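You operate a simulated robot arm through the tools that you are given. There is no shell and no other tool.

You run a simulated two-armed robot. Do the job below in one go: nothing can be reset, and whatever is moved stays where it is left.

JOB
Try the green gauge in the black tray's three caps; bin the tight one.
Fine: the reject bin; stand the gauge back in its holder; leave the red gauge and the other caps.
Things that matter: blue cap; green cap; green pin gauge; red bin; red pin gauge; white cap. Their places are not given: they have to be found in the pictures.

The check looks at the end state, three seconds after you hand in, the way a careful person would. Anything else that was tipped, shoved, dropped, spilled or broken makes it a failure. A push-on lid holds only when it is set on centred and level and pressed home; a screw cap is set on level and turned clockwise until tight.

ROBOT AND FRAMES
Two 7-joint arms with fingered hands on one trunk that stands fixed in place. Base frame: the origin is at the foot of the trunk, x ahead of it, y to its left, z up; the work surface is at about z = 86. Lengths are in cm, angles in degrees, forces in N, time in s.
The left shoulder is at [9.9, 12.8, 108.6], the right one opposite. Payload 5 kg a hand.
The tool frame of a hand sits at the grasp point between the pads (the TCP): z along the fingers, y along the line on which they close. The tips reach 3.7 cm beyond it. Largest opening 12.4 cm; the body of the gripper starts 4.3 cm behind the TCP. The gripper is a hand of 3 fingers: y runs from the thumb to the fingers, the wrist lies at [-2.1, -11.6, -20.3] in the tool frame.
Orientation is that of the tool frame in the base frame, as [roll, pitch, yaw] about the fixed x, y, z axes, in that order (R = Rz(yaw) Ry(pitch) Rx(roll)). With the fingers straight down and the wrist toward the robot, the tool's x, y and z point along [0, 1, 0], [1, 0, 0] and [0, 0, -1] of the base frame.

CONTROLS
- The arms move only by the tool play_rows. It takes "left_targets", "right_targets" or both (then of equal length, played together; a hand with none holds still); each is a list of rows, each a list of 6 numbers: the shift along the base's x, y, z in cm, then the turn, a rotation vector about the base's x, y, z in degrees. In form: [[x, y, z, wx, wy, wz], ...]. A call has 1 to 20 rows; each row is the pose to reach, as a shift and turn from the pose commanded when the call began. Rows are played at 5 a second. More than 5 cm and 8.6 degrees between two rows, and nothing of the call is played. A pose out of reach is approached as far as the arm can. The call stops where the force on the tool passes 40 N (or 10 N more than at its start, if that is more) or the arm is blocked; 0.2 s more then pass. In this call time passes only in rows, and 0.2 s behind the last. The reply holds the time, the measured pose of the TCP, the force on the tool along the base axes, the opening and the grip force, in the units named above and with some noise, with the torque about the TCP (base axes, N m) and any sound that the robot's microphone picked up.
- Cameras (640 x 400 px; columns grow to the right, rows downward): "scene" is now at [26.18, -4.04, 127.68]; the picture's right is [-0.42, -0.91, 0.00], its down [-0.27, 0.13, -0.95] and it looks along [0.87, -0.40, -0.30] (base axes); focal length 314 px, centre (320, 200). "left" rides on the left gripper at [-7.2, -10.4, -15.4] in its tool frame; the picture's right is [-0.83, -0.26, 0.49], its down [0.51, -0.72, 0.47] and it looks along [0.23, 0.64, 0.73] (tool axes); focal length 243 px, centre (320, 200). "right" rides on the right gripper at [7.2, -10.4, -15.4] in its tool frame; the picture's right is [-0.83, 0.26, -0.49], its down [-0.51, -0.72, 0.47] and it looks along [-0.23, 0.64, 0.73] (tool axes); focal length 243 px, centre (320, 200).
- snapshot(camera): a new picture of that camera. No time passes.
- move_column(by): slides the trunk up (or, below 0, down) by that many cm; the arms and the scene camera ride with it, the base frame stays. It gives what a move gives, with no picture.
- finger_targets(index, middle, thumb_bend, thumb_turn, hand): sets how far each is bent, from 0 (flat) to 1 (curled in); at 0.3 the hand is open as for a grip, at 0.7 the pads meet at the TCP. One left out holds its place. A second passes; each finger stops where it meets its share of the squeeze, and holds until it gets a number again. It is the only way to open and close the hand. It gives what a move gives, with no picture; readings hold the bend of each and the force on the fingers (four entries, about 0 where the hand has none), thumb and palm. thumb_turn goes from beside the hand (0) to across from the fingers (1), as for a grip.
- pan_tilt(pan, tilt): turns the head with the scene camera to pan (to the left, within 80 degrees either way) and tilt (down, from -29 to 69), counted from straight ahead of the robot. It gives what a move gives.
- locate(camera, pixels): for up to 12 pixels [column, row] of the newest picture of that camera ("zoom" is the newest enlarged one), the place [x, y, z] in the base frame of the surface seen there, good to about 0.2 cm. No time passes.
- close_up(camera, box): a new picture of the part [left, top, right, bottom] of that camera's present view, enlarged. No time passes.
- hand_in(): hands the job in; it is judged then, once.

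Open the grippers and draw the arms clear of the work before you hand the job in, unless the task says otherwise.

The tools are called by a JSON object that holds its "method" and its "body". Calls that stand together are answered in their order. play_rows: Moves the arms, as the interface text tells. Its arguments: {"type":"object","properties":{"left_targets":{"type":"array","items":{"type":"array","items":{"type":"number"}}},"right_targets":{"type":"array","items":{"type":"array","items":{"type":"number"}}}},"required":[]} The other tools are called the same way: move_column (by) slides the trunk up or down; finger_targets (index, middle, thumb_bend, thumb_turn, hand) moves the fingers one by one; pan_tilt (pan, tilt) turns the head that bears the scene camera; snapshot (camera) takes a picture; locate (camera, pixels) gives the place of the surface under pixels of a picture; close_up (camera, box) takes an enlarged picture of a part of a camera's view; hand_in () hands the job in.

At the start:

```text
time_s: 0.0
left_ee_pos: [69.33, -0.73, 121.53]
left_orientation: [-180.0, -0.1, 90.1]
left_contact_force: [0.2, -0.3, -0.1]
left_wrist_torque: [0.0, 0.02, 0.02]
left_gripper_width: 12.37
left_finger_force: 0.1
left_shape: jaw
left_bend: [0.3, 0.3, 0.3, 0.98]
left_finger forces: [0.0, 0.1, 0.0, 0.1, 0.0, 0.0]
right_ee_pos: [55.06, -57.99, 112.29]
right_orientation: [-179.9, -0.1, 90.0]
right_contact_force: [-0.2, -0.4, 0.8]
right_wrist_torque: [-0.01, 0.0, 0.0]
right_gripper_width: 12.38
right_finger_force: 0.1
right_shape: jaw
right_bend: [0.3, 0.3, 0.3, 0.98]
right_finger forces: [0.0, 0.0, 0.0, 0.0, 0.1, 0.0]
trunk travel left (down, up): [-27.5, 28.8]
head pan, tilt: [-24.8, 17.5]
```

scene: 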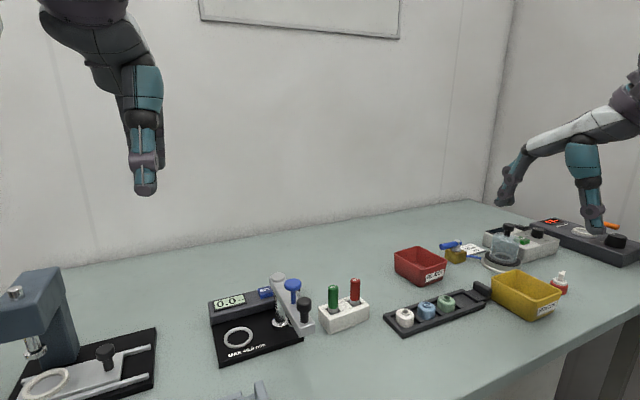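
right: 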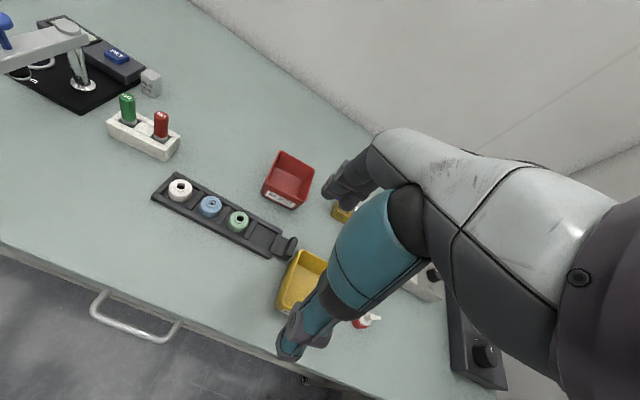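
left: 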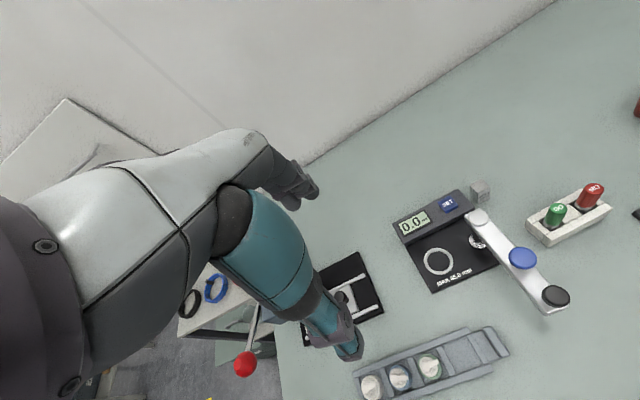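

The scene shows a gauge holder near (343,310) and a black tray with white, blue and green caps near (430,310). I take enlarged views of both.

{"method": "close_up", "body": {"camera": "scene", "box": [300, 220, 580, 395]}}

{"method": "close_up", "body": {"camera": "right", "box": [80, 60, 400, 260]}}

{"method": "close_up", "body": {"camera": "left", "box": [320, 160, 640, 400]}}

```text
2.29 times, centred on (440, 308) of scene
```

zoom: 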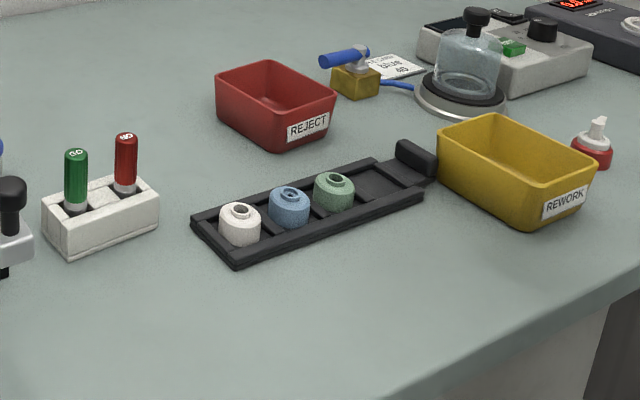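

```text
2.00 times, centred on (240, 160) of right
```

zoom: 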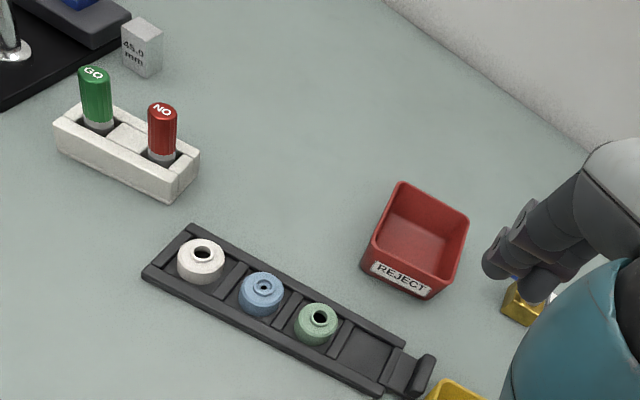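

```text
1.67 times, centred on (480, 280) of left
```

zoom: 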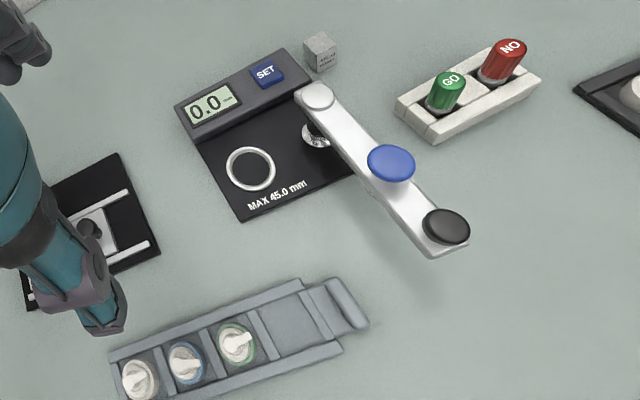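

I locate the gauges, holder, caps and bin in the scene picture, and aim the head more toward them.

{"method": "pan_tilt", "body": {"pan": -25, "tilt": 35}}

{"method": "snapshot", "body": {"camera": "scene"}}

```text
time_s: 0.8
left_ee_pos: [69.31, -0.69, 121.52]
left_orientation: [180.0, 0.0, 90.1]
left_contact_force: [-1.3, -0.3, -0.1]
left_wrist_torque: [0.02, 0.0, 0.01]
left_gripper_width: 12.36
left_finger_force: 0.1
left_shape: jaw
left_bend: [0.3, 0.3, 0.3, 0.98]
left_finger forces: [0.1, 0.0, 0.0, 0.1, 0.1, 0.0]
right_ee_pos: [54.92, -58.1, 112.43]
right_orientation: [180.0, 0.0, 90.1]
right_contact_force: [0.0, 0.5, -0.9]
right_wrist_torque: [0.0, 0.03, -0.02]
right_gripper_width: 12.34
right_finger_force: 0.1
right_shape: jaw
right_bend: [0.3, 0.3, 0.3, 0.98]
right_finger forces: [0.0, 0.0, 0.0, 0.0, 0.0, 0.0]
trunk travel left (down, up): [-27.5, 28.8]
head pan, tilt: [-25.0, 35.0]
```

```text
taken
```

scene: 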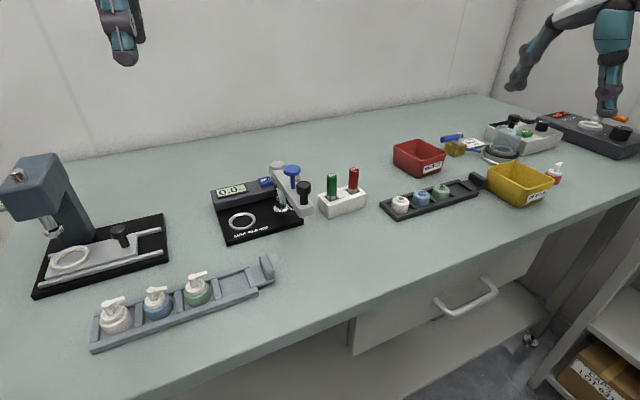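

The black tray holds the bored caps at (400,203), (422,198), (441,191); the grey tray holds others. I zoom in on the work zone and locate from there.

{"method": "close_up", "body": {"camera": "scene", "box": [300, 120, 500, 245]}}

```text
3.20 times, centred on (400, 182) of scene
```

zoom: 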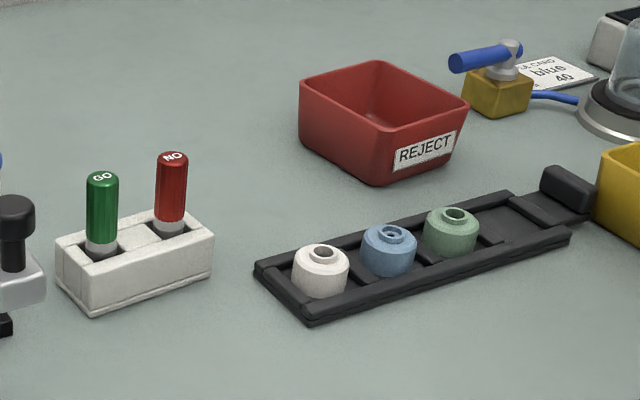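

I locate the gauge tops (102,177), (173,156), the holder corners, cap rims and the bin.

{"method": "locate", "body": {"camera": "zoom", "pixels": [[102, 177], [102, 235], [102, 250], [173, 156], [92, 312], [213, 240], [58, 240], [160, 208], [320, 246], [322, 292], [389, 230], [452, 211]]}}

{"method": "locate", "body": {"camera": "zoom", "pixels": [[301, 82], [378, 63], [467, 104], [378, 132], [378, 182], [375, 110], [258, 268], [310, 322], [512, 196], [570, 236], [325, 253], [392, 236]]}}

{"method": "close_up", "body": {"camera": "scene", "box": [440, 120, 500, 158]}}

{"method": "close_up", "body": {"camera": "scene", "box": [375, 170, 471, 230]}}

{"method": "close_up", "body": {"camera": "right", "box": [150, 160, 278, 240]}}

```text
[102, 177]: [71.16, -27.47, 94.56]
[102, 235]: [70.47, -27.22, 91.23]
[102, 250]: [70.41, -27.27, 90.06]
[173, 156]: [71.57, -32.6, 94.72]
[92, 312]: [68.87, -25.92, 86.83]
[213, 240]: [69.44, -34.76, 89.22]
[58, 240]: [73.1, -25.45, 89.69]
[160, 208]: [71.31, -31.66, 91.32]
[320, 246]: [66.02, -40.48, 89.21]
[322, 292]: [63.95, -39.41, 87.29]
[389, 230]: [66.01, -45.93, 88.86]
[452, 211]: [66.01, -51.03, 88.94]
```

```text
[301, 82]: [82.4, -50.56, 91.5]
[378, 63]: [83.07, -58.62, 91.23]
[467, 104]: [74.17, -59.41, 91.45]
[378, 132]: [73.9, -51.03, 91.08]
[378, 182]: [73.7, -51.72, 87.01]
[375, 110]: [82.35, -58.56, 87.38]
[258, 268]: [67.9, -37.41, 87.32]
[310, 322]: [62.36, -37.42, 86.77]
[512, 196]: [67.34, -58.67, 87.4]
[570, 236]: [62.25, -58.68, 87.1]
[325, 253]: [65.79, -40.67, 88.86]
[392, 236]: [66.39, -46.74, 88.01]
```

```text
10.53 times, centred on (470, 139) of scene
```

zoom: 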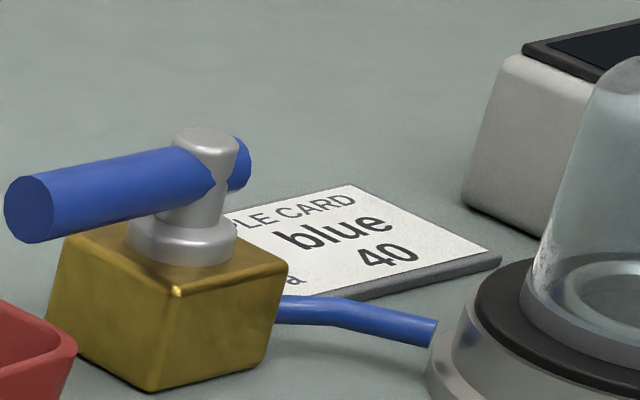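

```text
6.67 times, centred on (423, 200) of scene
```

zoom: 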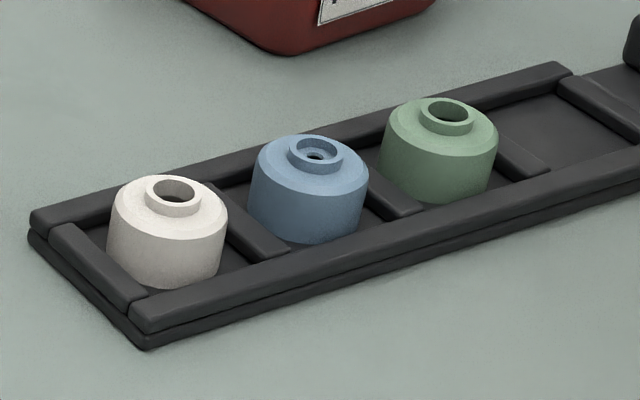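

```text
5.00 times, centred on (214, 200) of right
```

zoom: 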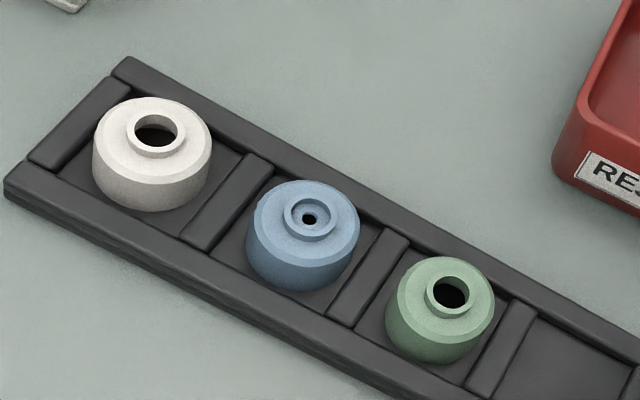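

Blue's bore looks stepped to a small hole, but I will try the gauge in all. I check obstacle heights near the gauge (lever knobs, column) before moving.

{"method": "locate", "body": {"camera": "scene", "pixels": [[292, 170], [303, 185], [278, 167], [305, 205], [331, 177], [353, 171], [480, 178], [472, 185], [520, 175], [490, 170], [456, 140], [508, 118]]}}

{"method": "close_up", "body": {"camera": "scene", "box": [260, 140, 388, 220]}}

{"method": "close_up", "body": {"camera": "scene", "box": [490, 0, 640, 120]}}

```text
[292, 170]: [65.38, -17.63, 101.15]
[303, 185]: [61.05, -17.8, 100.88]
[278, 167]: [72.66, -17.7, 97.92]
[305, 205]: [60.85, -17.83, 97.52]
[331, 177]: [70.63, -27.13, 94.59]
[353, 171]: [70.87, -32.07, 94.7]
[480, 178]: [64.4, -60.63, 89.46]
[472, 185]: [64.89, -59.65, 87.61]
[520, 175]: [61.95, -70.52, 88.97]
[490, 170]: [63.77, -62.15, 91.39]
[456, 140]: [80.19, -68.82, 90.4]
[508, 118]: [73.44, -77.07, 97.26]
```

```text
5.00 times, centred on (324, 180) of scene
```

zoom: 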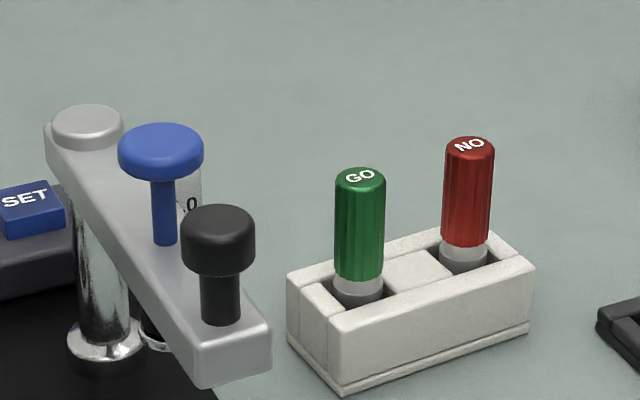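

```text
3.33 times, centred on (565, 60) of scene
```

zoom: 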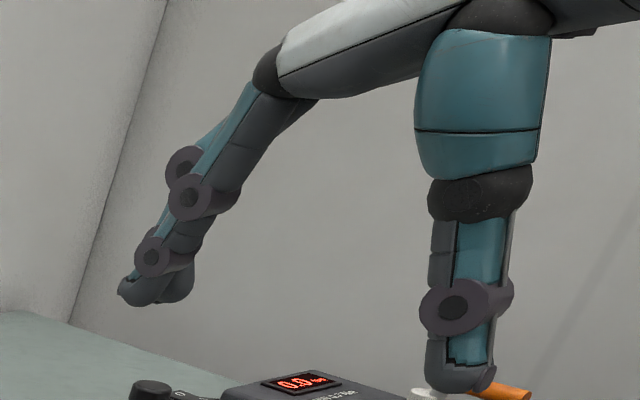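

The lever knobs top out at z≈101 at y≈-17.7, 9 cm from the green gauge, which stands at about (71.1,-27.5) with its top at 94.6. I bring the right hand above the gauge, staying high.

{"method": "play_rows", "body": {"right_targets": [[2, 3.8, 0, 0, 0, 0], [4, 7.6, 0, 0, 0, 0], [6, 11.4, 0, 0, 0, 0], [8, 15.2, 0, 0, 0, 0], [10, 19, 0, 0, 0, 0], [12, 22.8, 0, 0, 0, 0], [14, 26.6, 0, 0, 0, 0], [16, 30.4, 0, 0, 0, 0], [16, 30.4, 0, 0, 0, 0]]}}

{"method": "snapshot", "body": {"camera": "right"}}

{"method": "snapshot", "body": {"camera": "scene"}}

{"method": "snapshot", "body": {"camera": "left"}}

```text
time_s: 2.8
left_ee_pos: [69.29, -0.87, 121.65]
left_orientation: [180.0, 0.1, 90.0]
left_contact_force: [0.4, -0.1, 0.0]
left_wrist_torque: [0.02, 0.01, -0.01]
left_gripper_width: 12.38
left_finger_force: 0.2
left_shape: jaw
left_bend: [0.3, 0.3, 0.3, 0.98]
left_finger forces: [0.0, 0.0, 0.0, 0.0, 0.1, 0.0]
right_ee_pos: [71.11, -41.09, 110.53]
right_orientation: [178.7, -4.8, 96.3]
right_contact_force: [0.6, 1.2, -0.3]
right_wrist_torque: [0.0, 0.01, -0.03]
right_gripper_width: 12.42
right_finger_force: 0.1
right_shape: jaw
right_bend: [0.3, 0.3, 0.3, 0.98]
right_finger forces: [0.0, 0.1, 0.0, 0.0, 0.0, 0.0]
right hand out of reach, approached as far as the arm can: row 2, 3, 4, 5, 6, 7, 8, 9
trunk travel left (down, up): [-27.5, 28.8]
head pan, tilt: [-25.0, 35.0]
```

```text
taken
```

right: 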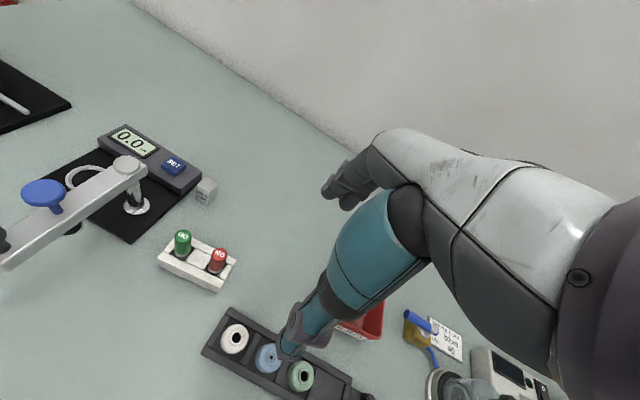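

```text
taken
```

scene: 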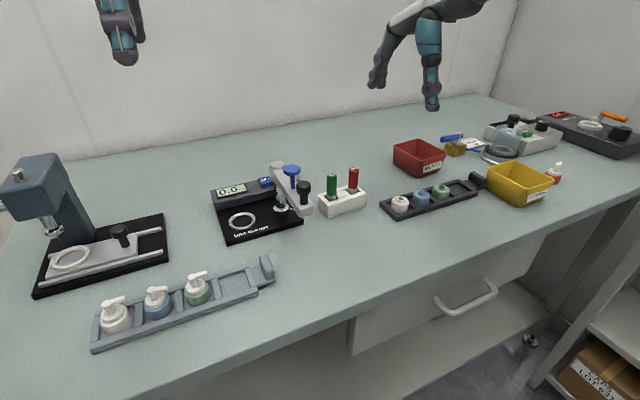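

```text
taken
```

left: 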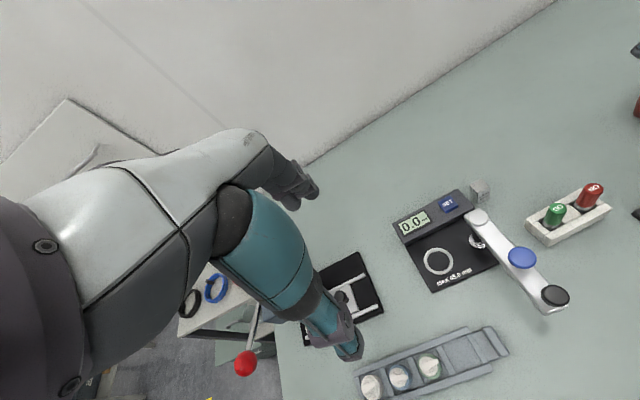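

The right arm stalled at (71.1,-41.1,110.5), slightly tilted: reach is limited this high above the shoulder. I raise the trunk so the shoulder is higher relative to the hand, then come down.

{"method": "move_column", "body": {"by": 10}}

```text
time_s: 4.1
left_ee_pos: [69.47, -0.72, 131.34]
left_orientation: [-180.0, 0.0, 90.0]
left_contact_force: [0.2, 0.0, -0.1]
left_wrist_torque: [0.01, 0.0, 0.02]
left_gripper_width: 12.38
left_finger_force: 0.0
left_shape: jaw
left_bend: [0.3, 0.3, 0.3, 0.98]
left_finger forces: [0.0, 0.0, 0.1, 0.0, 0.0, 0.0]
right_ee_pos: [71.17, -40.78, 120.47]
right_orientation: [178.8, -5.1, 96.6]
right_contact_force: [0.4, 0.9, 0.1]
right_wrist_torque: [0.0, 0.05, -0.02]
right_gripper_width: 12.4
right_finger_force: 0.1
right_shape: jaw
right_bend: [0.3, 0.3, 0.3, 0.98]
right_finger forces: [0.1, 0.1, 0.0, 0.0, 0.0, 0.0]
trunk travel left (down, up): [-37.5, 18.8]
head pan, tilt: [-25.0, 35.0]
```

Now I descend 12 cm without lateral shift to see where the commanded pose lies; both possible spots are clear at z≈108.

{"method": "play_rows", "body": {"right_targets": [[0, 0, -4, 0, 0, 0], [0, 0, -8, 0, 0, 0], [0, 0, -12, 0, 0, 0], [0, 0, -12, 0, 0, 0]]}}

```text
time_s: 5.1
left_ee_pos: [69.32, -0.53, 131.49]
left_orientation: [-179.9, 0.0, 90.0]
left_contact_force: [-0.1, -0.1, 0.3]
left_wrist_torque: [0.03, 0.01, 0.03]
left_gripper_width: 12.35
left_finger_force: 0.0
left_shape: jaw
left_bend: [0.3, 0.3, 0.3, 0.98]
left_finger forces: [0.0, 0.1, 0.0, 0.0, 0.0, 0.0]
right_ee_pos: [70.81, -40.89, 108.49]
right_orientation: [178.7, -5.0, 96.6]
right_contact_force: [0.7, -1.1, -0.4]
right_wrist_torque: [-0.02, -0.01, -0.01]
right_gripper_width: 12.4
right_finger_force: 0.0
right_shape: jaw
right_bend: [0.3, 0.3, 0.3, 0.98]
right_finger forces: [0.1, 0.0, 0.1, 0.2, 0.0, 0.1]
trunk travel left (down, up): [-37.5, 18.8]
head pan, tilt: [-25.0, 35.0]
```

The commanded pose followed the actual one, still tilted about 5° and yawed 6.6°. I level the hand in place to see if the arm can hold it upright here.

{"method": "play_rows", "body": {"right_targets": [[0, 0, 0, -1.7, 0.2, -2.2], [0, 0, 0, -3.4, 0.5, -4.4], [0, 0, 0, -5.1, 0.7, -6.6], [0, 0, 0, -5.1, 0.7, -6.6]]}}

```text
time_s: 6.1
left_ee_pos: [69.46, -0.66, 131.41]
left_orientation: [-179.9, 0.1, 90.1]
left_contact_force: [0.1, 0.3, -0.1]
left_wrist_torque: [0.05, -0.01, 0.0]
left_gripper_width: 12.37
left_finger_force: 0.0
left_shape: jaw
left_bend: [0.3, 0.3, 0.3, 0.98]
left_finger forces: [0.1, 0.0, 0.1, 0.0, 0.1, 0.1]
right_ee_pos: [71.01, -41.95, 108.41]
right_orientation: [179.1, -3.8, 94.6]
right_contact_force: [0.4, 0.7, -0.1]
right_wrist_torque: [-0.03, 0.0, 0.01]
right_gripper_width: 12.41
right_finger_force: 0.0
right_shape: jaw
right_bend: [0.3, 0.3, 0.3, 0.98]
right_finger forces: [0.0, 0.0, 0.0, 0.0, 0.1, 0.1]
right hand out of reach, approached as far as the arm can: row 1, 2, 3, 4
trunk travel left (down, up): [-37.5, 18.8]
head pan, tilt: [-25.0, 35.0]
```

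Levelling pushes the hand back right, so a wrist limit acts. I test whether a larger yaw (about +25°) frees the arm, moving a bit left at the same time.

{"method": "play_rows", "body": {"right_targets": [[0, 0, 0, -1, 0.2, 6], [0, 0, 0, -2, 0.5, 12], [0, 0, 0, -3.8, 0.7, 18], [0, 0, 0, -3.8, 0.7, 24], [0, 2, 0, -3.8, 0.7, 24], [0, 4, 0, -3.8, 0.7, 24], [0, 6, 0, -3.8, 0.7, 24]]}}

```text
time_s: 7.7
left_ee_pos: [69.31, -0.79, 131.56]
left_orientation: [179.9, 0.0, 90.0]
left_contact_force: [-1.2, -0.1, 0.5]
left_wrist_torque: [0.01, -0.01, 0.0]
left_gripper_width: 12.38
left_finger_force: 0.0
left_shape: jaw
left_bend: [0.3, 0.3, 0.3, 0.98]
left_finger forces: [0.0, 0.1, 0.0, 0.1, 0.0, 0.1]
right_ee_pos: [70.91, -35.98, 108.33]
right_orientation: [-179.1, -0.5, 118.9]
right_contact_force: [0.1, 0.6, 1.2]
right_wrist_torque: [-0.01, -0.03, 0.02]
right_gripper_width: 12.38
right_finger_force: 0.1
right_shape: jaw
right_bend: [0.3, 0.3, 0.3, 0.98]
right_finger forces: [0.0, 0.0, 0.1, 0.0, 0.0, 0.1]
trunk travel left (down, up): [-37.5, 18.8]
head pan, tilt: [-25.0, 35.0]
```

Yaw 119° is free and level. I continue left to hover over the green gauge at (71.1,-27.5).

{"method": "play_rows", "body": {"right_targets": [[0, 2.8, 0, 0, 0, 0], [0, 5.6, 0, 0, 0, 0], [0.1, 8.5, 0, -0.5, 0.9, 0], [0.1, 8.5, 0, -0.5, 0.9, 0]]}}

{"method": "snapshot", "body": {"camera": "right"}}

{"method": "snapshot", "body": {"camera": "scene"}}

{"method": "snapshot", "body": {"camera": "left"}}

```text
time_s: 8.7
left_ee_pos: [69.34, -0.71, 131.35]
left_orientation: [179.9, 0.0, 90.1]
left_contact_force: [-0.7, -0.6, -0.1]
left_wrist_torque: [0.04, 0.01, 0.01]
left_gripper_width: 12.36
left_finger_force: 0.0
left_shape: jaw
left_bend: [0.3, 0.3, 0.3, 0.98]
left_finger forces: [0.0, 0.0, 0.0, 0.0, 0.0, 0.1]
right_ee_pos: [70.98, -27.49, 108.42]
right_orientation: [-178.3, -0.4, 118.9]
right_contact_force: [-0.2, 0.1, 0.3]
right_wrist_torque: [-0.03, -0.01, 0.01]
right_gripper_width: 12.42
right_finger_force: 0.1
right_shape: jaw
right_bend: [0.3, 0.3, 0.3, 0.98]
right_finger forces: [0.1, 0.0, 0.0, 0.1, 0.0, 0.0]
trunk travel left (down, up): [-37.5, 18.8]
head pan, tilt: [-25.0, 35.0]
```

```text
taken
```

right: 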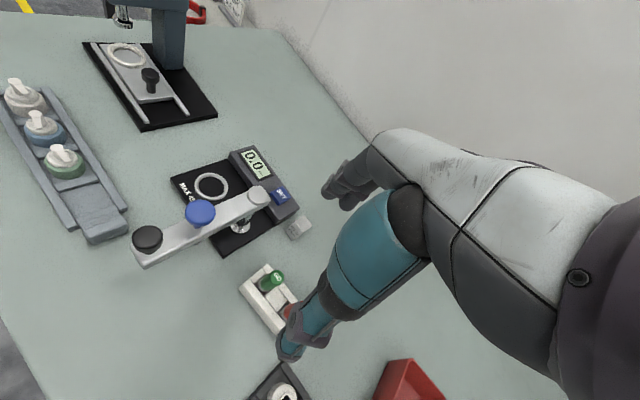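

```text
taken
```

scene: 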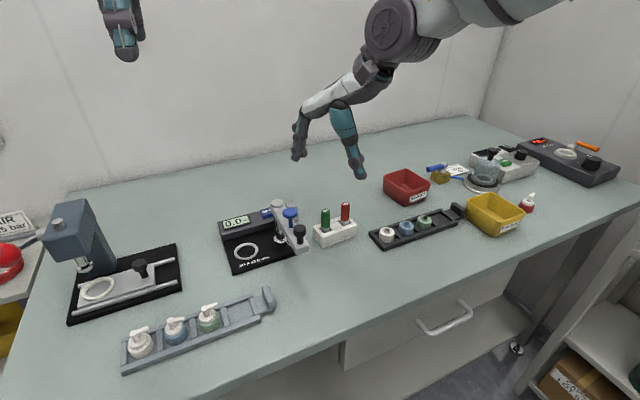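

```text
taken
```

left: 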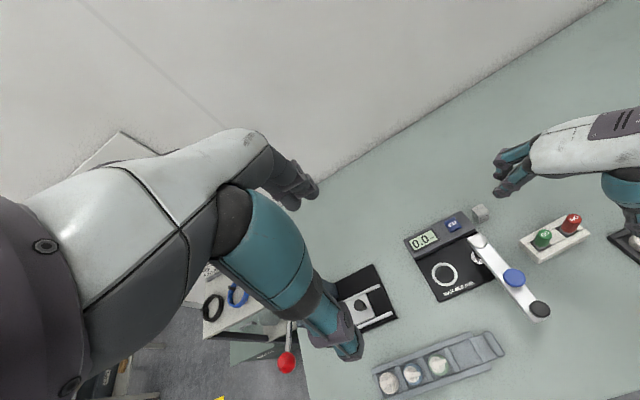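

The hand is over the gauge with roll off by 1.7°, to be corrected. I check what stands under the open fingers: the grey 45 mm block at (298,228) and the display edge in the right camera.

{"method": "locate", "body": {"camera": "right", "pixels": [[297, 222], [302, 235], [280, 205], [262, 195], [275, 273], [270, 288], [240, 290], [266, 266], [282, 295], [255, 310], [262, 325], [284, 390]]}}

{"method": "close_up", "body": {"camera": "right", "box": [220, 130, 420, 390]}}

{"method": "close_up", "body": {"camera": "scene", "box": [260, 70, 420, 270]}}

{"method": "close_up", "body": {"camera": "left", "box": [440, 90, 640, 270]}}

```text
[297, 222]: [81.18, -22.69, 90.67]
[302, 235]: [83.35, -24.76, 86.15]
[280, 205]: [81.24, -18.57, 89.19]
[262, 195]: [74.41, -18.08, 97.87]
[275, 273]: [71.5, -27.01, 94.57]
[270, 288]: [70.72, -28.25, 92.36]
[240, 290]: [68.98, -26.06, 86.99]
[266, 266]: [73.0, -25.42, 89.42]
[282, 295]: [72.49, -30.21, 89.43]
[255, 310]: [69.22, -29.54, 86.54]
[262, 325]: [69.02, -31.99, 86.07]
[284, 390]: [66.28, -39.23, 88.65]
```

```text
1.54 times, centred on (320, 260) of right
```

zoom: 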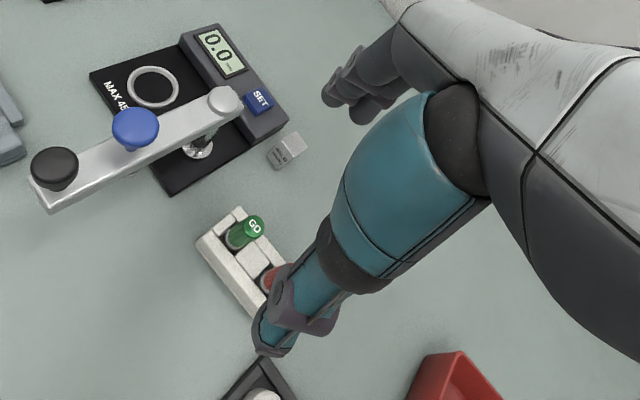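

```text
2.00 times, centred on (340, 170) of scene
```

zoom: 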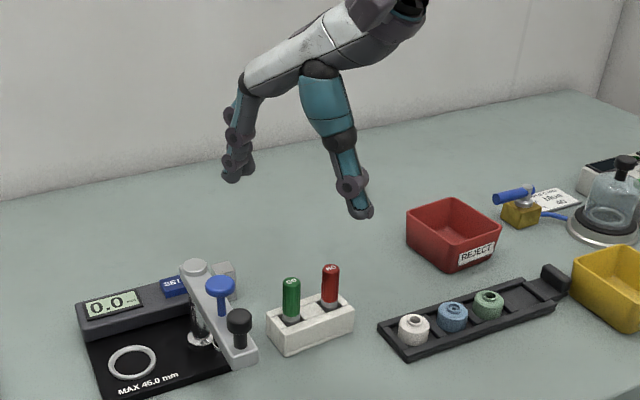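

```text
2.22 times, centred on (540, 180) of left
```

zoom: 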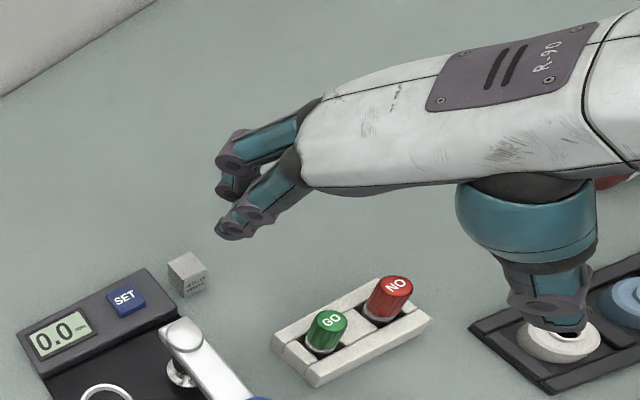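

Fingers clear the block at (81,-23). I take tight close-ups of the gauge tops in the right, left and scene cameras to fix the green axis precisely.

{"method": "close_up", "body": {"camera": "right", "box": [230, 255, 310, 305]}}

{"method": "locate", "body": {"camera": "zoom", "pixels": [[340, 120], [365, 145], [385, 130], [400, 160], [350, 160], [375, 115]]}}

{"method": "close_up", "body": {"camera": "left", "box": [510, 200, 606, 260]}}

{"method": "locate", "body": {"camera": "zoom", "pixels": [[215, 240], [225, 250], [205, 250], [235, 235], [415, 150], [205, 300]]}}

{"method": "close_up", "body": {"camera": "scene", "box": [305, 195, 369, 255]}}

{"method": "locate", "body": {"camera": "zoom", "pixels": [[205, 145], [205, 140], [190, 143], [220, 143], [205, 230], [400, 90]]}}

```text
8.00 times, centred on (270, 280) of right
```

zoom: 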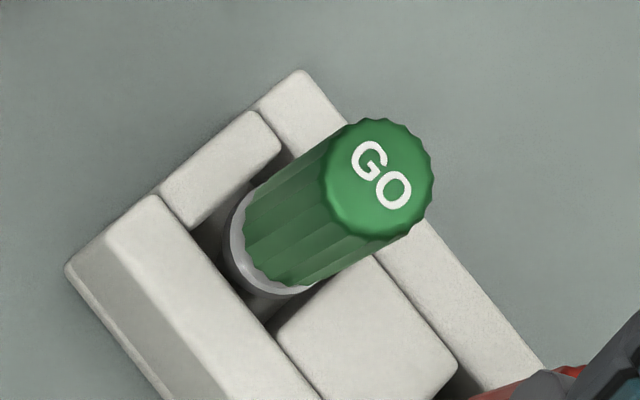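

```text
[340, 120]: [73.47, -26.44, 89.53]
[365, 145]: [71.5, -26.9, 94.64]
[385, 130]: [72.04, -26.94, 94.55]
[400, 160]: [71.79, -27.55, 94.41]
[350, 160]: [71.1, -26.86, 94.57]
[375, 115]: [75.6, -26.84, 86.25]
```

```text
6.67 times, centred on (558, 230) of left
```

zoom: 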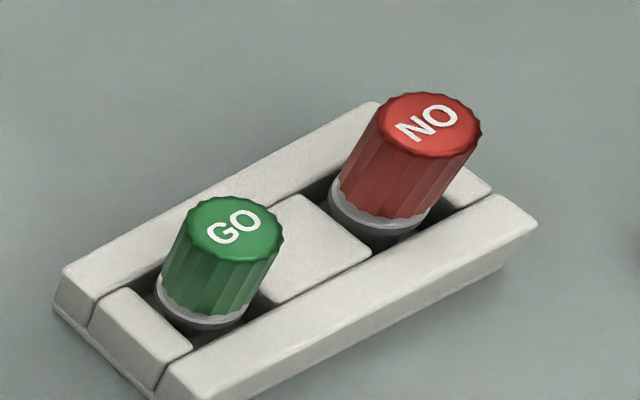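

```text
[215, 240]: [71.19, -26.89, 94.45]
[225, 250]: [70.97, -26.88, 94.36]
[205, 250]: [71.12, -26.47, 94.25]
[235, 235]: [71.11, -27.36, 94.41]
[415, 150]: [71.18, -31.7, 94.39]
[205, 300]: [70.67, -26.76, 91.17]
```

```text
6.67 times, centred on (337, 225) of scene
```

zoom: 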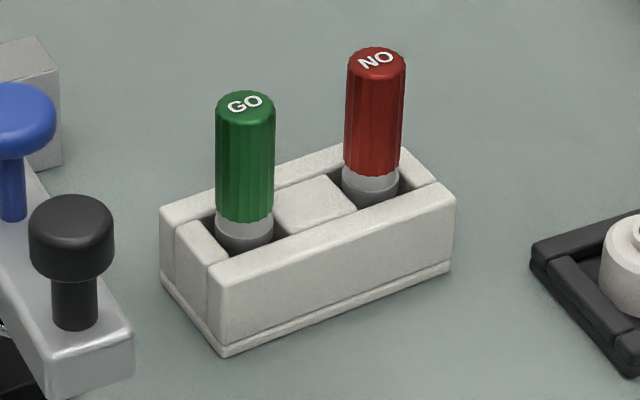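

```text
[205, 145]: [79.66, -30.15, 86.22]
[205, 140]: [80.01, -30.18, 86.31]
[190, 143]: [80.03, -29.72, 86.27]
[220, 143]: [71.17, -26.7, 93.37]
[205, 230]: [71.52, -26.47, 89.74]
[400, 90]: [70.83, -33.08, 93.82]
```

{"method": "locate", "body": {"camera": "zoom", "pixels": [[245, 103], [218, 103], [272, 103], [245, 94], [246, 180], [217, 180], [274, 180], [375, 60], [246, 243], [246, 228]]}}

{"method": "close_up", "body": {"camera": "left", "box": [510, 200, 606, 260]}}

{"method": "locate", "body": {"camera": "zoom", "pixels": [[235, 227], [190, 225], [282, 235], [245, 198], [230, 256], [430, 125], [383, 120], [478, 135], [440, 95], [415, 155]]}}

{"method": "close_up", "body": {"camera": "right", "box": [230, 255, 310, 305]}}

{"method": "locate", "body": {"camera": "zoom", "pixels": [[380, 178], [328, 180], [430, 175], [380, 125], [385, 235], [285, 235], [300, 290], [232, 235]]}}

```text
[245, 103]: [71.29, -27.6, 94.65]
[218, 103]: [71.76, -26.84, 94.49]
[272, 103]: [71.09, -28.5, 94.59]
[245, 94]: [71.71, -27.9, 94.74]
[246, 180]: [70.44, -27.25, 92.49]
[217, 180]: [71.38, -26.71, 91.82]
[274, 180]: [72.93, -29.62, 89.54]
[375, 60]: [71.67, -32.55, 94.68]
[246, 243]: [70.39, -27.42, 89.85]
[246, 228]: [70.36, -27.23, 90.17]
```

```text
6.67 times, centred on (558, 230) of left
```

zoom: 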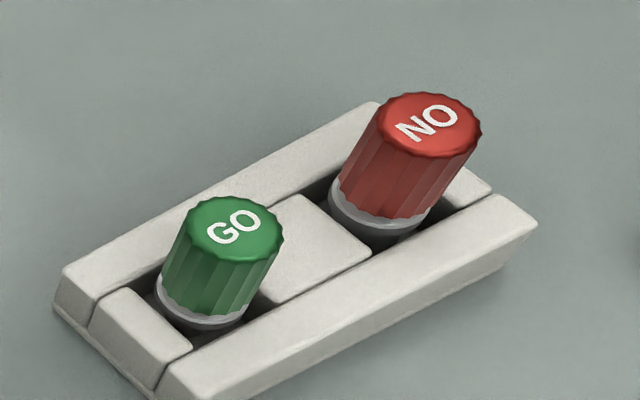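

```text
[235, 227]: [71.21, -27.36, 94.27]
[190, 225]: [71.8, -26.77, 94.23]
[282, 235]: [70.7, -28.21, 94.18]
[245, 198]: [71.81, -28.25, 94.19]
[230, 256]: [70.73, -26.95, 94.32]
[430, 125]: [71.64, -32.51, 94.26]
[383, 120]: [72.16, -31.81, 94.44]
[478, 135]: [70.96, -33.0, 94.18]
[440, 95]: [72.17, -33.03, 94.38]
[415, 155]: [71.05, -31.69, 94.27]
```

```text
8.00 times, centred on (270, 280) of right
```

zoom: 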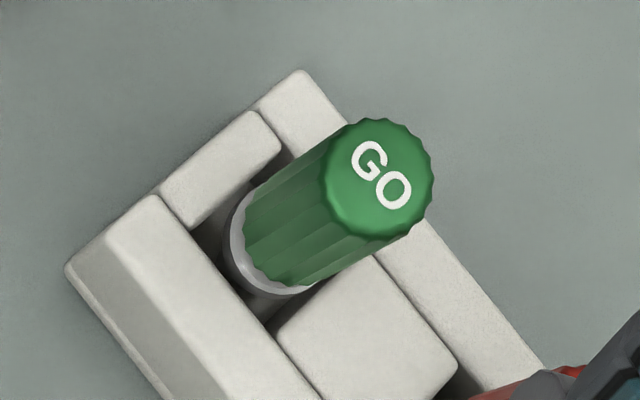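

```text
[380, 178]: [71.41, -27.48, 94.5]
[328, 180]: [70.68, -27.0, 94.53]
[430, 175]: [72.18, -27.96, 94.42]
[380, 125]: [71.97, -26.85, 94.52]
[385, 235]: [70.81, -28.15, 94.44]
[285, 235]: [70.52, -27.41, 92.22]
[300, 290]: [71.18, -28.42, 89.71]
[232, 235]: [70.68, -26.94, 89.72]
```

The green gauge axis is about (71.3,-27.5), top at z 94.5, radius about 0.85; holder top at 89.5. Before descending I test the fingers in the air, closing most of the way, to see where the tips go.

{"method": "finger_targets", "body": {"hand": "right", "index": 0.6, "middle": 0.6, "thumb_bend": 0.6, "thumb_turn": 1}}

{"method": "close_up", "body": {"camera": "scene", "box": [260, 70, 420, 270]}}

{"method": "snapshot", "body": {"camera": "right"}}

{"method": "close_up", "body": {"camera": "left", "box": [440, 90, 640, 270]}}

```text
time_s: 9.7
left_ee_pos: [69.29, -0.8, 131.54]
left_orientation: [180.0, 0.1, 90.0]
left_contact_force: [-0.2, -0.1, 0.8]
left_wrist_torque: [-0.03, -0.03, 0.03]
left_gripper_width: 12.37
left_finger_force: 0.0
left_shape: jaw
left_bend: [0.3, 0.3, 0.3, 0.98]
left_finger forces: [0.1, 0.0, 0.0, 0.1, 0.0, 0.0]
right_ee_pos: [70.99, -27.41, 108.43]
right_orientation: [-178.2, -0.4, 118.7]
right_contact_force: [0.1, 0.1, -0.1]
right_wrist_torque: [0.01, 0.01, 0.0]
right_gripper_width: 3.75
right_finger_force: 0.0
right_shape: fingers
right_bend: [0.6, 0.6, 0.6, 1.0]
right_finger forces: [0.0, 0.1, 0.0, 0.0, 0.0, 0.1]
trunk travel left (down, up): [-37.5, 18.8]
head pan, tilt: [-25.0, 35.0]
```

```text
2.00 times, centred on (340, 170) of scene
```

zoom: 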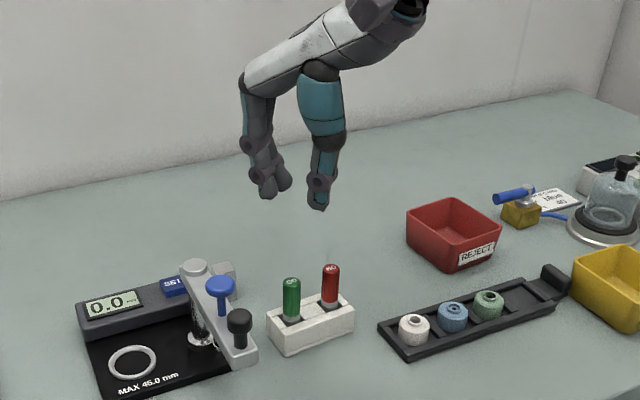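

```text
taken
```

right: 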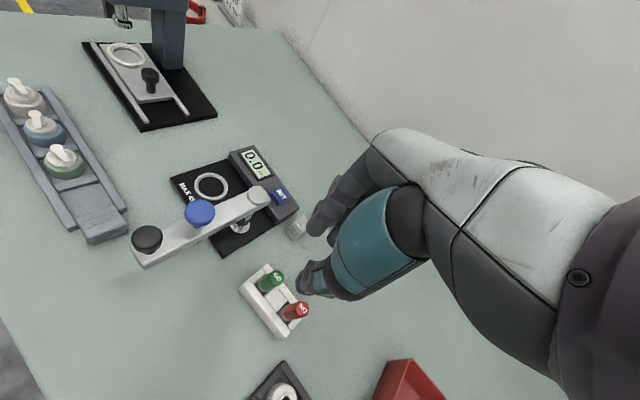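

```text
2.22 times, centred on (540, 180) of left
```

zoom: 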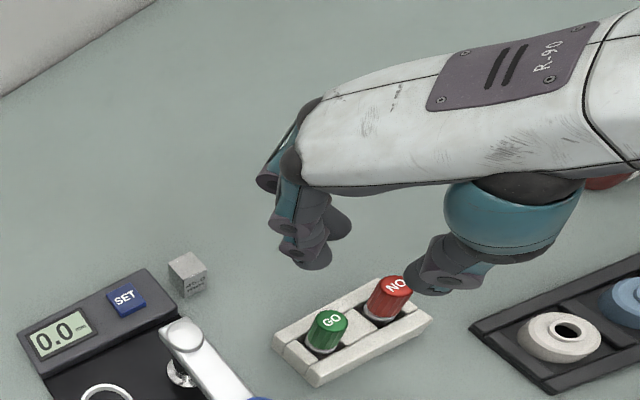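

At 0.6 the gap is 3.75 cm. I locate the finger and thumb tips in the scene view to learn tip heights.

{"method": "close_up", "body": {"camera": "scene", "box": [360, 90, 440, 190]}}

{"method": "close_up", "body": {"camera": "scene", "box": [370, 130, 450, 180]}}

{"method": "close_up", "body": {"camera": "scene", "box": [370, 130, 450, 180]}}

{"method": "close_up", "body": {"camera": "scene", "box": [372, 100, 436, 180]}}

{"method": "snapshot", "body": {"camera": "scene"}}

```text
4.00 times, centred on (400, 140) of scene
```

zoom: 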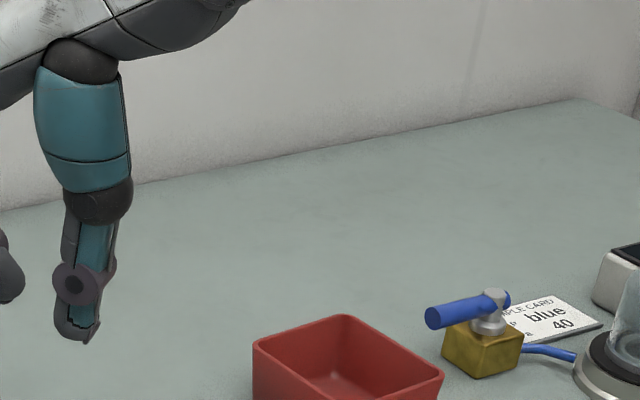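

```text
8.00 times, centred on (410, 155) of scene
```

zoom: 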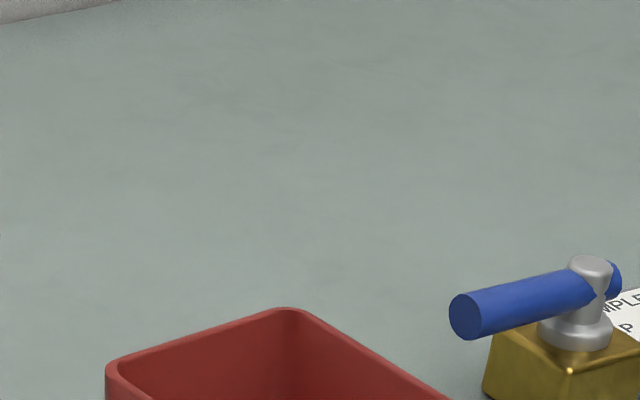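

```text
8.00 times, centred on (410, 155) of scene
```

zoom: 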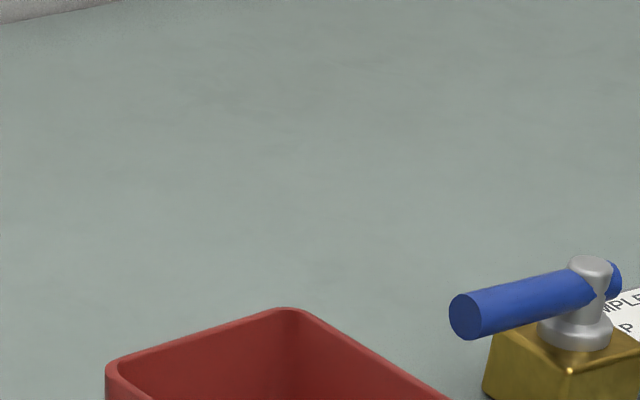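

```text
5.00 times, centred on (404, 140) of scene
```

zoom: 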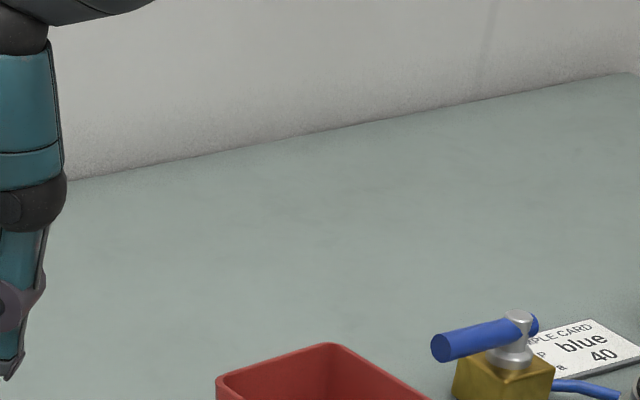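

```text
taken
```

scene: 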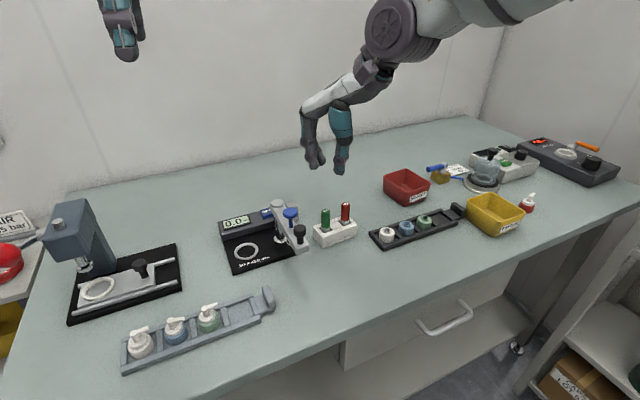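

The hand is at about (320,150) in the scene picture; I zoom there and locate the tips.

{"method": "close_up", "body": {"camera": "scene", "box": [280, 120, 376, 180]}}

{"method": "locate", "body": {"camera": "scene", "pixels": [[315, 166], [321, 162], [340, 172], [339, 155], [311, 145], [318, 150], [336, 120], [330, 98], [344, 140]]}}

```text
6.67 times, centred on (328, 150) of scene
```

zoom: 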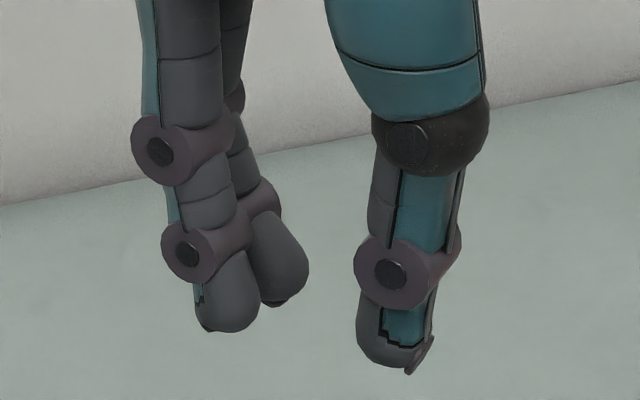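

```text
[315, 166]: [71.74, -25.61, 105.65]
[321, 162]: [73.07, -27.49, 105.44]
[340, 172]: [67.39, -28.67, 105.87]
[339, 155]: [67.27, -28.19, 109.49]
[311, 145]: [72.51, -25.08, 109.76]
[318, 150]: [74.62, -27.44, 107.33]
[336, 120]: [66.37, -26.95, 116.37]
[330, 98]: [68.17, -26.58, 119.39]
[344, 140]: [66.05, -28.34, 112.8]
```

Tips sit about 3.4 cm below the TCP, with index and middle about 2.2 cm apart. I open to a ~6.6 cm gap and descend level to TCP z≈98 over the gauge for a check.

{"method": "finger_targets", "body": {"hand": "right", "index": 0.5, "middle": 0.5, "thumb_bend": 0.5}}

{"method": "play_rows", "body": {"right_targets": [[0.3, -0.1, -3, 0.2, -0.8, 0], [0.3, -0.1, -6, 0.45, -1.7, 0], [0.3, -0.1, -8, 0.45, -1.7, 0], [0.3, -0.1, -9.5, 0.45, -1.7, 0], [0.3, -0.1, -9.5, 0.45, -1.7, 0]]}}

{"method": "snapshot", "body": {"camera": "right"}}

{"method": "close_up", "body": {"camera": "scene", "box": [270, 140, 398, 260]}}

{"method": "close_up", "body": {"camera": "left", "box": [440, 90, 640, 270]}}

```text
time_s: 10.7
left_ee_pos: [69.36, -0.6, 131.52]
left_orientation: [-180.0, 0.0, 90.1]
left_contact_force: [-0.1, -0.8, -0.2]
left_wrist_torque: [0.0, -0.02, 0.01]
left_gripper_width: 12.36
left_finger_force: 0.0
left_shape: jaw
left_bend: [0.3, 0.3, 0.3, 0.98]
left_finger forces: [0.1, 0.0, 0.0, 0.0, 0.0, 0.0]
right_ee_pos: [71.04, -27.49, 108.45]
right_orientation: [-178.3, -0.4, 118.8]
right_contact_force: [0.7, -0.6, -0.2]
right_wrist_torque: [0.0, 0.01, 0.0]
right_gripper_width: 6.68
right_finger_force: 0.1
right_shape: fingers
right_bend: [0.5, 0.5, 0.5, 1.0]
right_finger forces: [0.1, 0.0, 0.1, 0.1, 0.0, 0.0]
trunk travel left (down, up): [-37.5, 18.8]
head pan, tilt: [-25.0, 35.0]
```

```text
time_s: 11.9
left_ee_pos: [69.36, -0.79, 131.47]
left_orientation: [179.9, 0.0, 90.1]
left_contact_force: [-0.2, 0.3, 0.2]
left_wrist_torque: [0.0, -0.03, 0.05]
left_gripper_width: 12.35
left_finger_force: 0.1
left_shape: jaw
left_bend: [0.3, 0.3, 0.3, 0.98]
left_finger forces: [0.0, 0.0, 0.0, 0.1, 0.1, 0.1]
right_ee_pos: [71.4, -27.39, 98.89]
right_orientation: [180.0, 0.0, 118.9]
right_contact_force: [1.1, 0.8, 0.4]
right_wrist_torque: [-0.03, 0.0, -0.02]
right_gripper_width: 6.7
right_finger_force: 0.1
right_shape: fingers
right_bend: [0.5, 0.5, 0.5, 1.0]
right_finger forces: [0.0, 0.1, 0.0, 0.0, 0.0, 0.1]
trunk travel left (down, up): [-37.5, 18.8]
head pan, tilt: [-25.0, 35.0]
```

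```text
taken
```

right: 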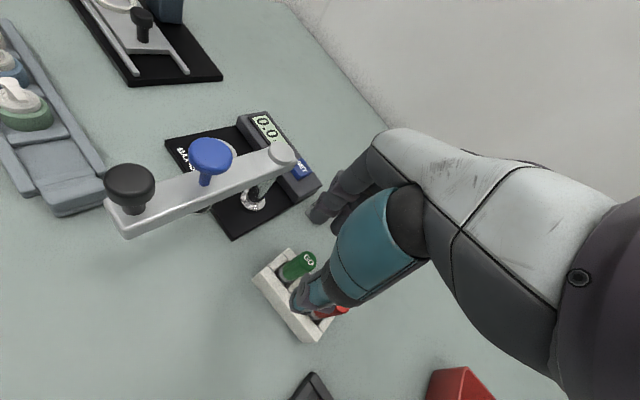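

```text
3.33 times, centred on (334, 200) of scene
```

zoom: 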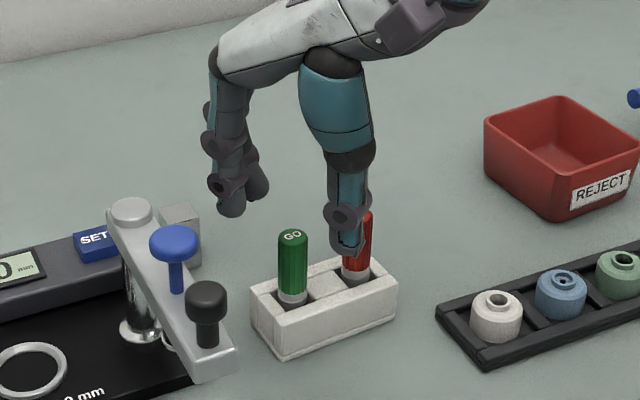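

```text
2.22 times, centred on (540, 180) of left
```

zoom: 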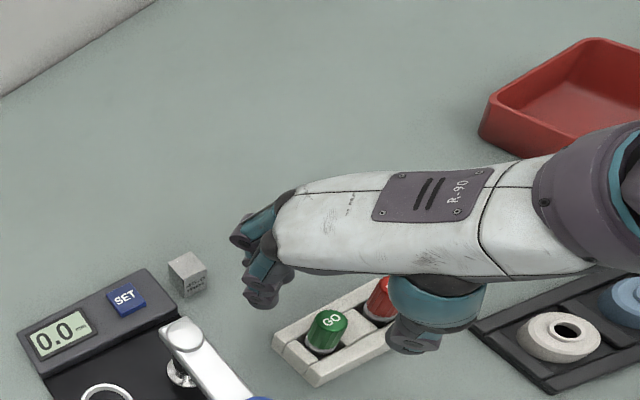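

The fingers straddle the green gauge, with the thumb clear of the red one. I descend to TCP z≈93.8.

{"method": "play_rows", "body": {"right_targets": [[0, -0.1, -1.5, 0, 0, 0], [0, -0.1, -3, 0, 0, 0], [0, -0.1, -4.2, 0, 0, 0], [0, -0.1, -5.0, 0, 0, 0], [0, -0.1, -5.0, 0, 0, 0]]}}

{"method": "close_up", "body": {"camera": "scene", "box": [290, 160, 386, 250]}}

{"method": "close_up", "body": {"camera": "left", "box": [440, 90, 640, 270]}}

{"method": "close_up", "body": {"camera": "right", "box": [240, 180, 400, 340]}}

```text
time_s: 13.1
left_ee_pos: [69.26, -0.68, 131.49]
left_orientation: [180.0, -0.1, 90.1]
left_contact_force: [-0.5, -0.1, -1.1]
left_wrist_torque: [-0.01, -0.01, -0.03]
left_gripper_width: 12.36
left_finger_force: 0.1
left_shape: jaw
left_bend: [0.3, 0.3, 0.3, 0.98]
left_finger forces: [0.0, 0.0, 0.0, 0.0, 0.0, 0.0]
right_ee_pos: [71.45, -27.66, 93.92]
right_orientation: [180.0, -0.4, 119.1]
right_contact_force: [0.3, 0.3, 0.6]
right_wrist_torque: [-0.02, 0.02, -0.02]
right_gripper_width: 6.69
right_finger_force: 0.0
right_shape: fingers
right_bend: [0.5, 0.5, 0.5, 1.0]
right_finger forces: [0.0, 0.0, 0.0, 0.1, 0.0, 0.0]
trunk travel left (down, up): [-37.5, 18.8]
head pan, tilt: [-25.0, 35.0]
```

```text
4.44 times, centred on (338, 205) of scene
```

zoom: 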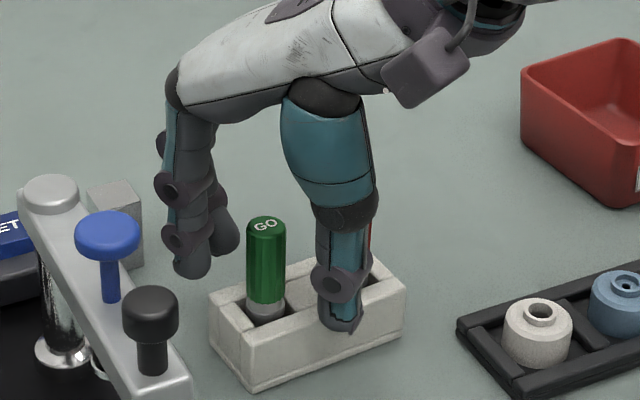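

```text
2.22 times, centred on (540, 180) of left
```

zoom: 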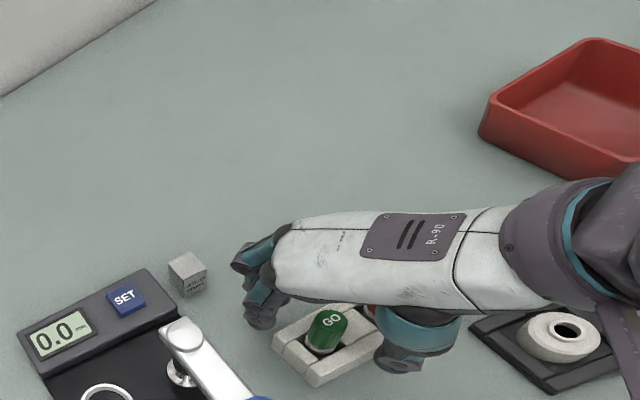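

```text
2.50 times, centred on (320, 260) of right
```

zoom: 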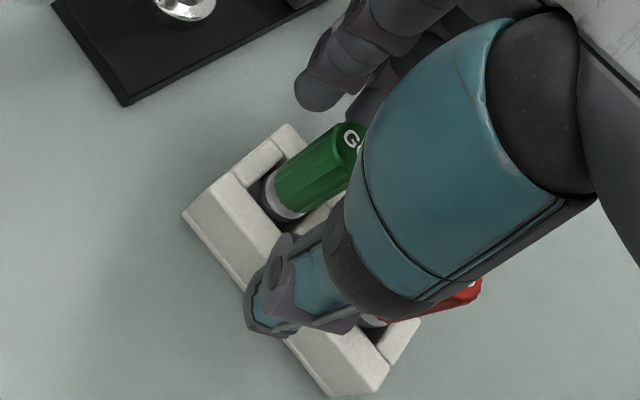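

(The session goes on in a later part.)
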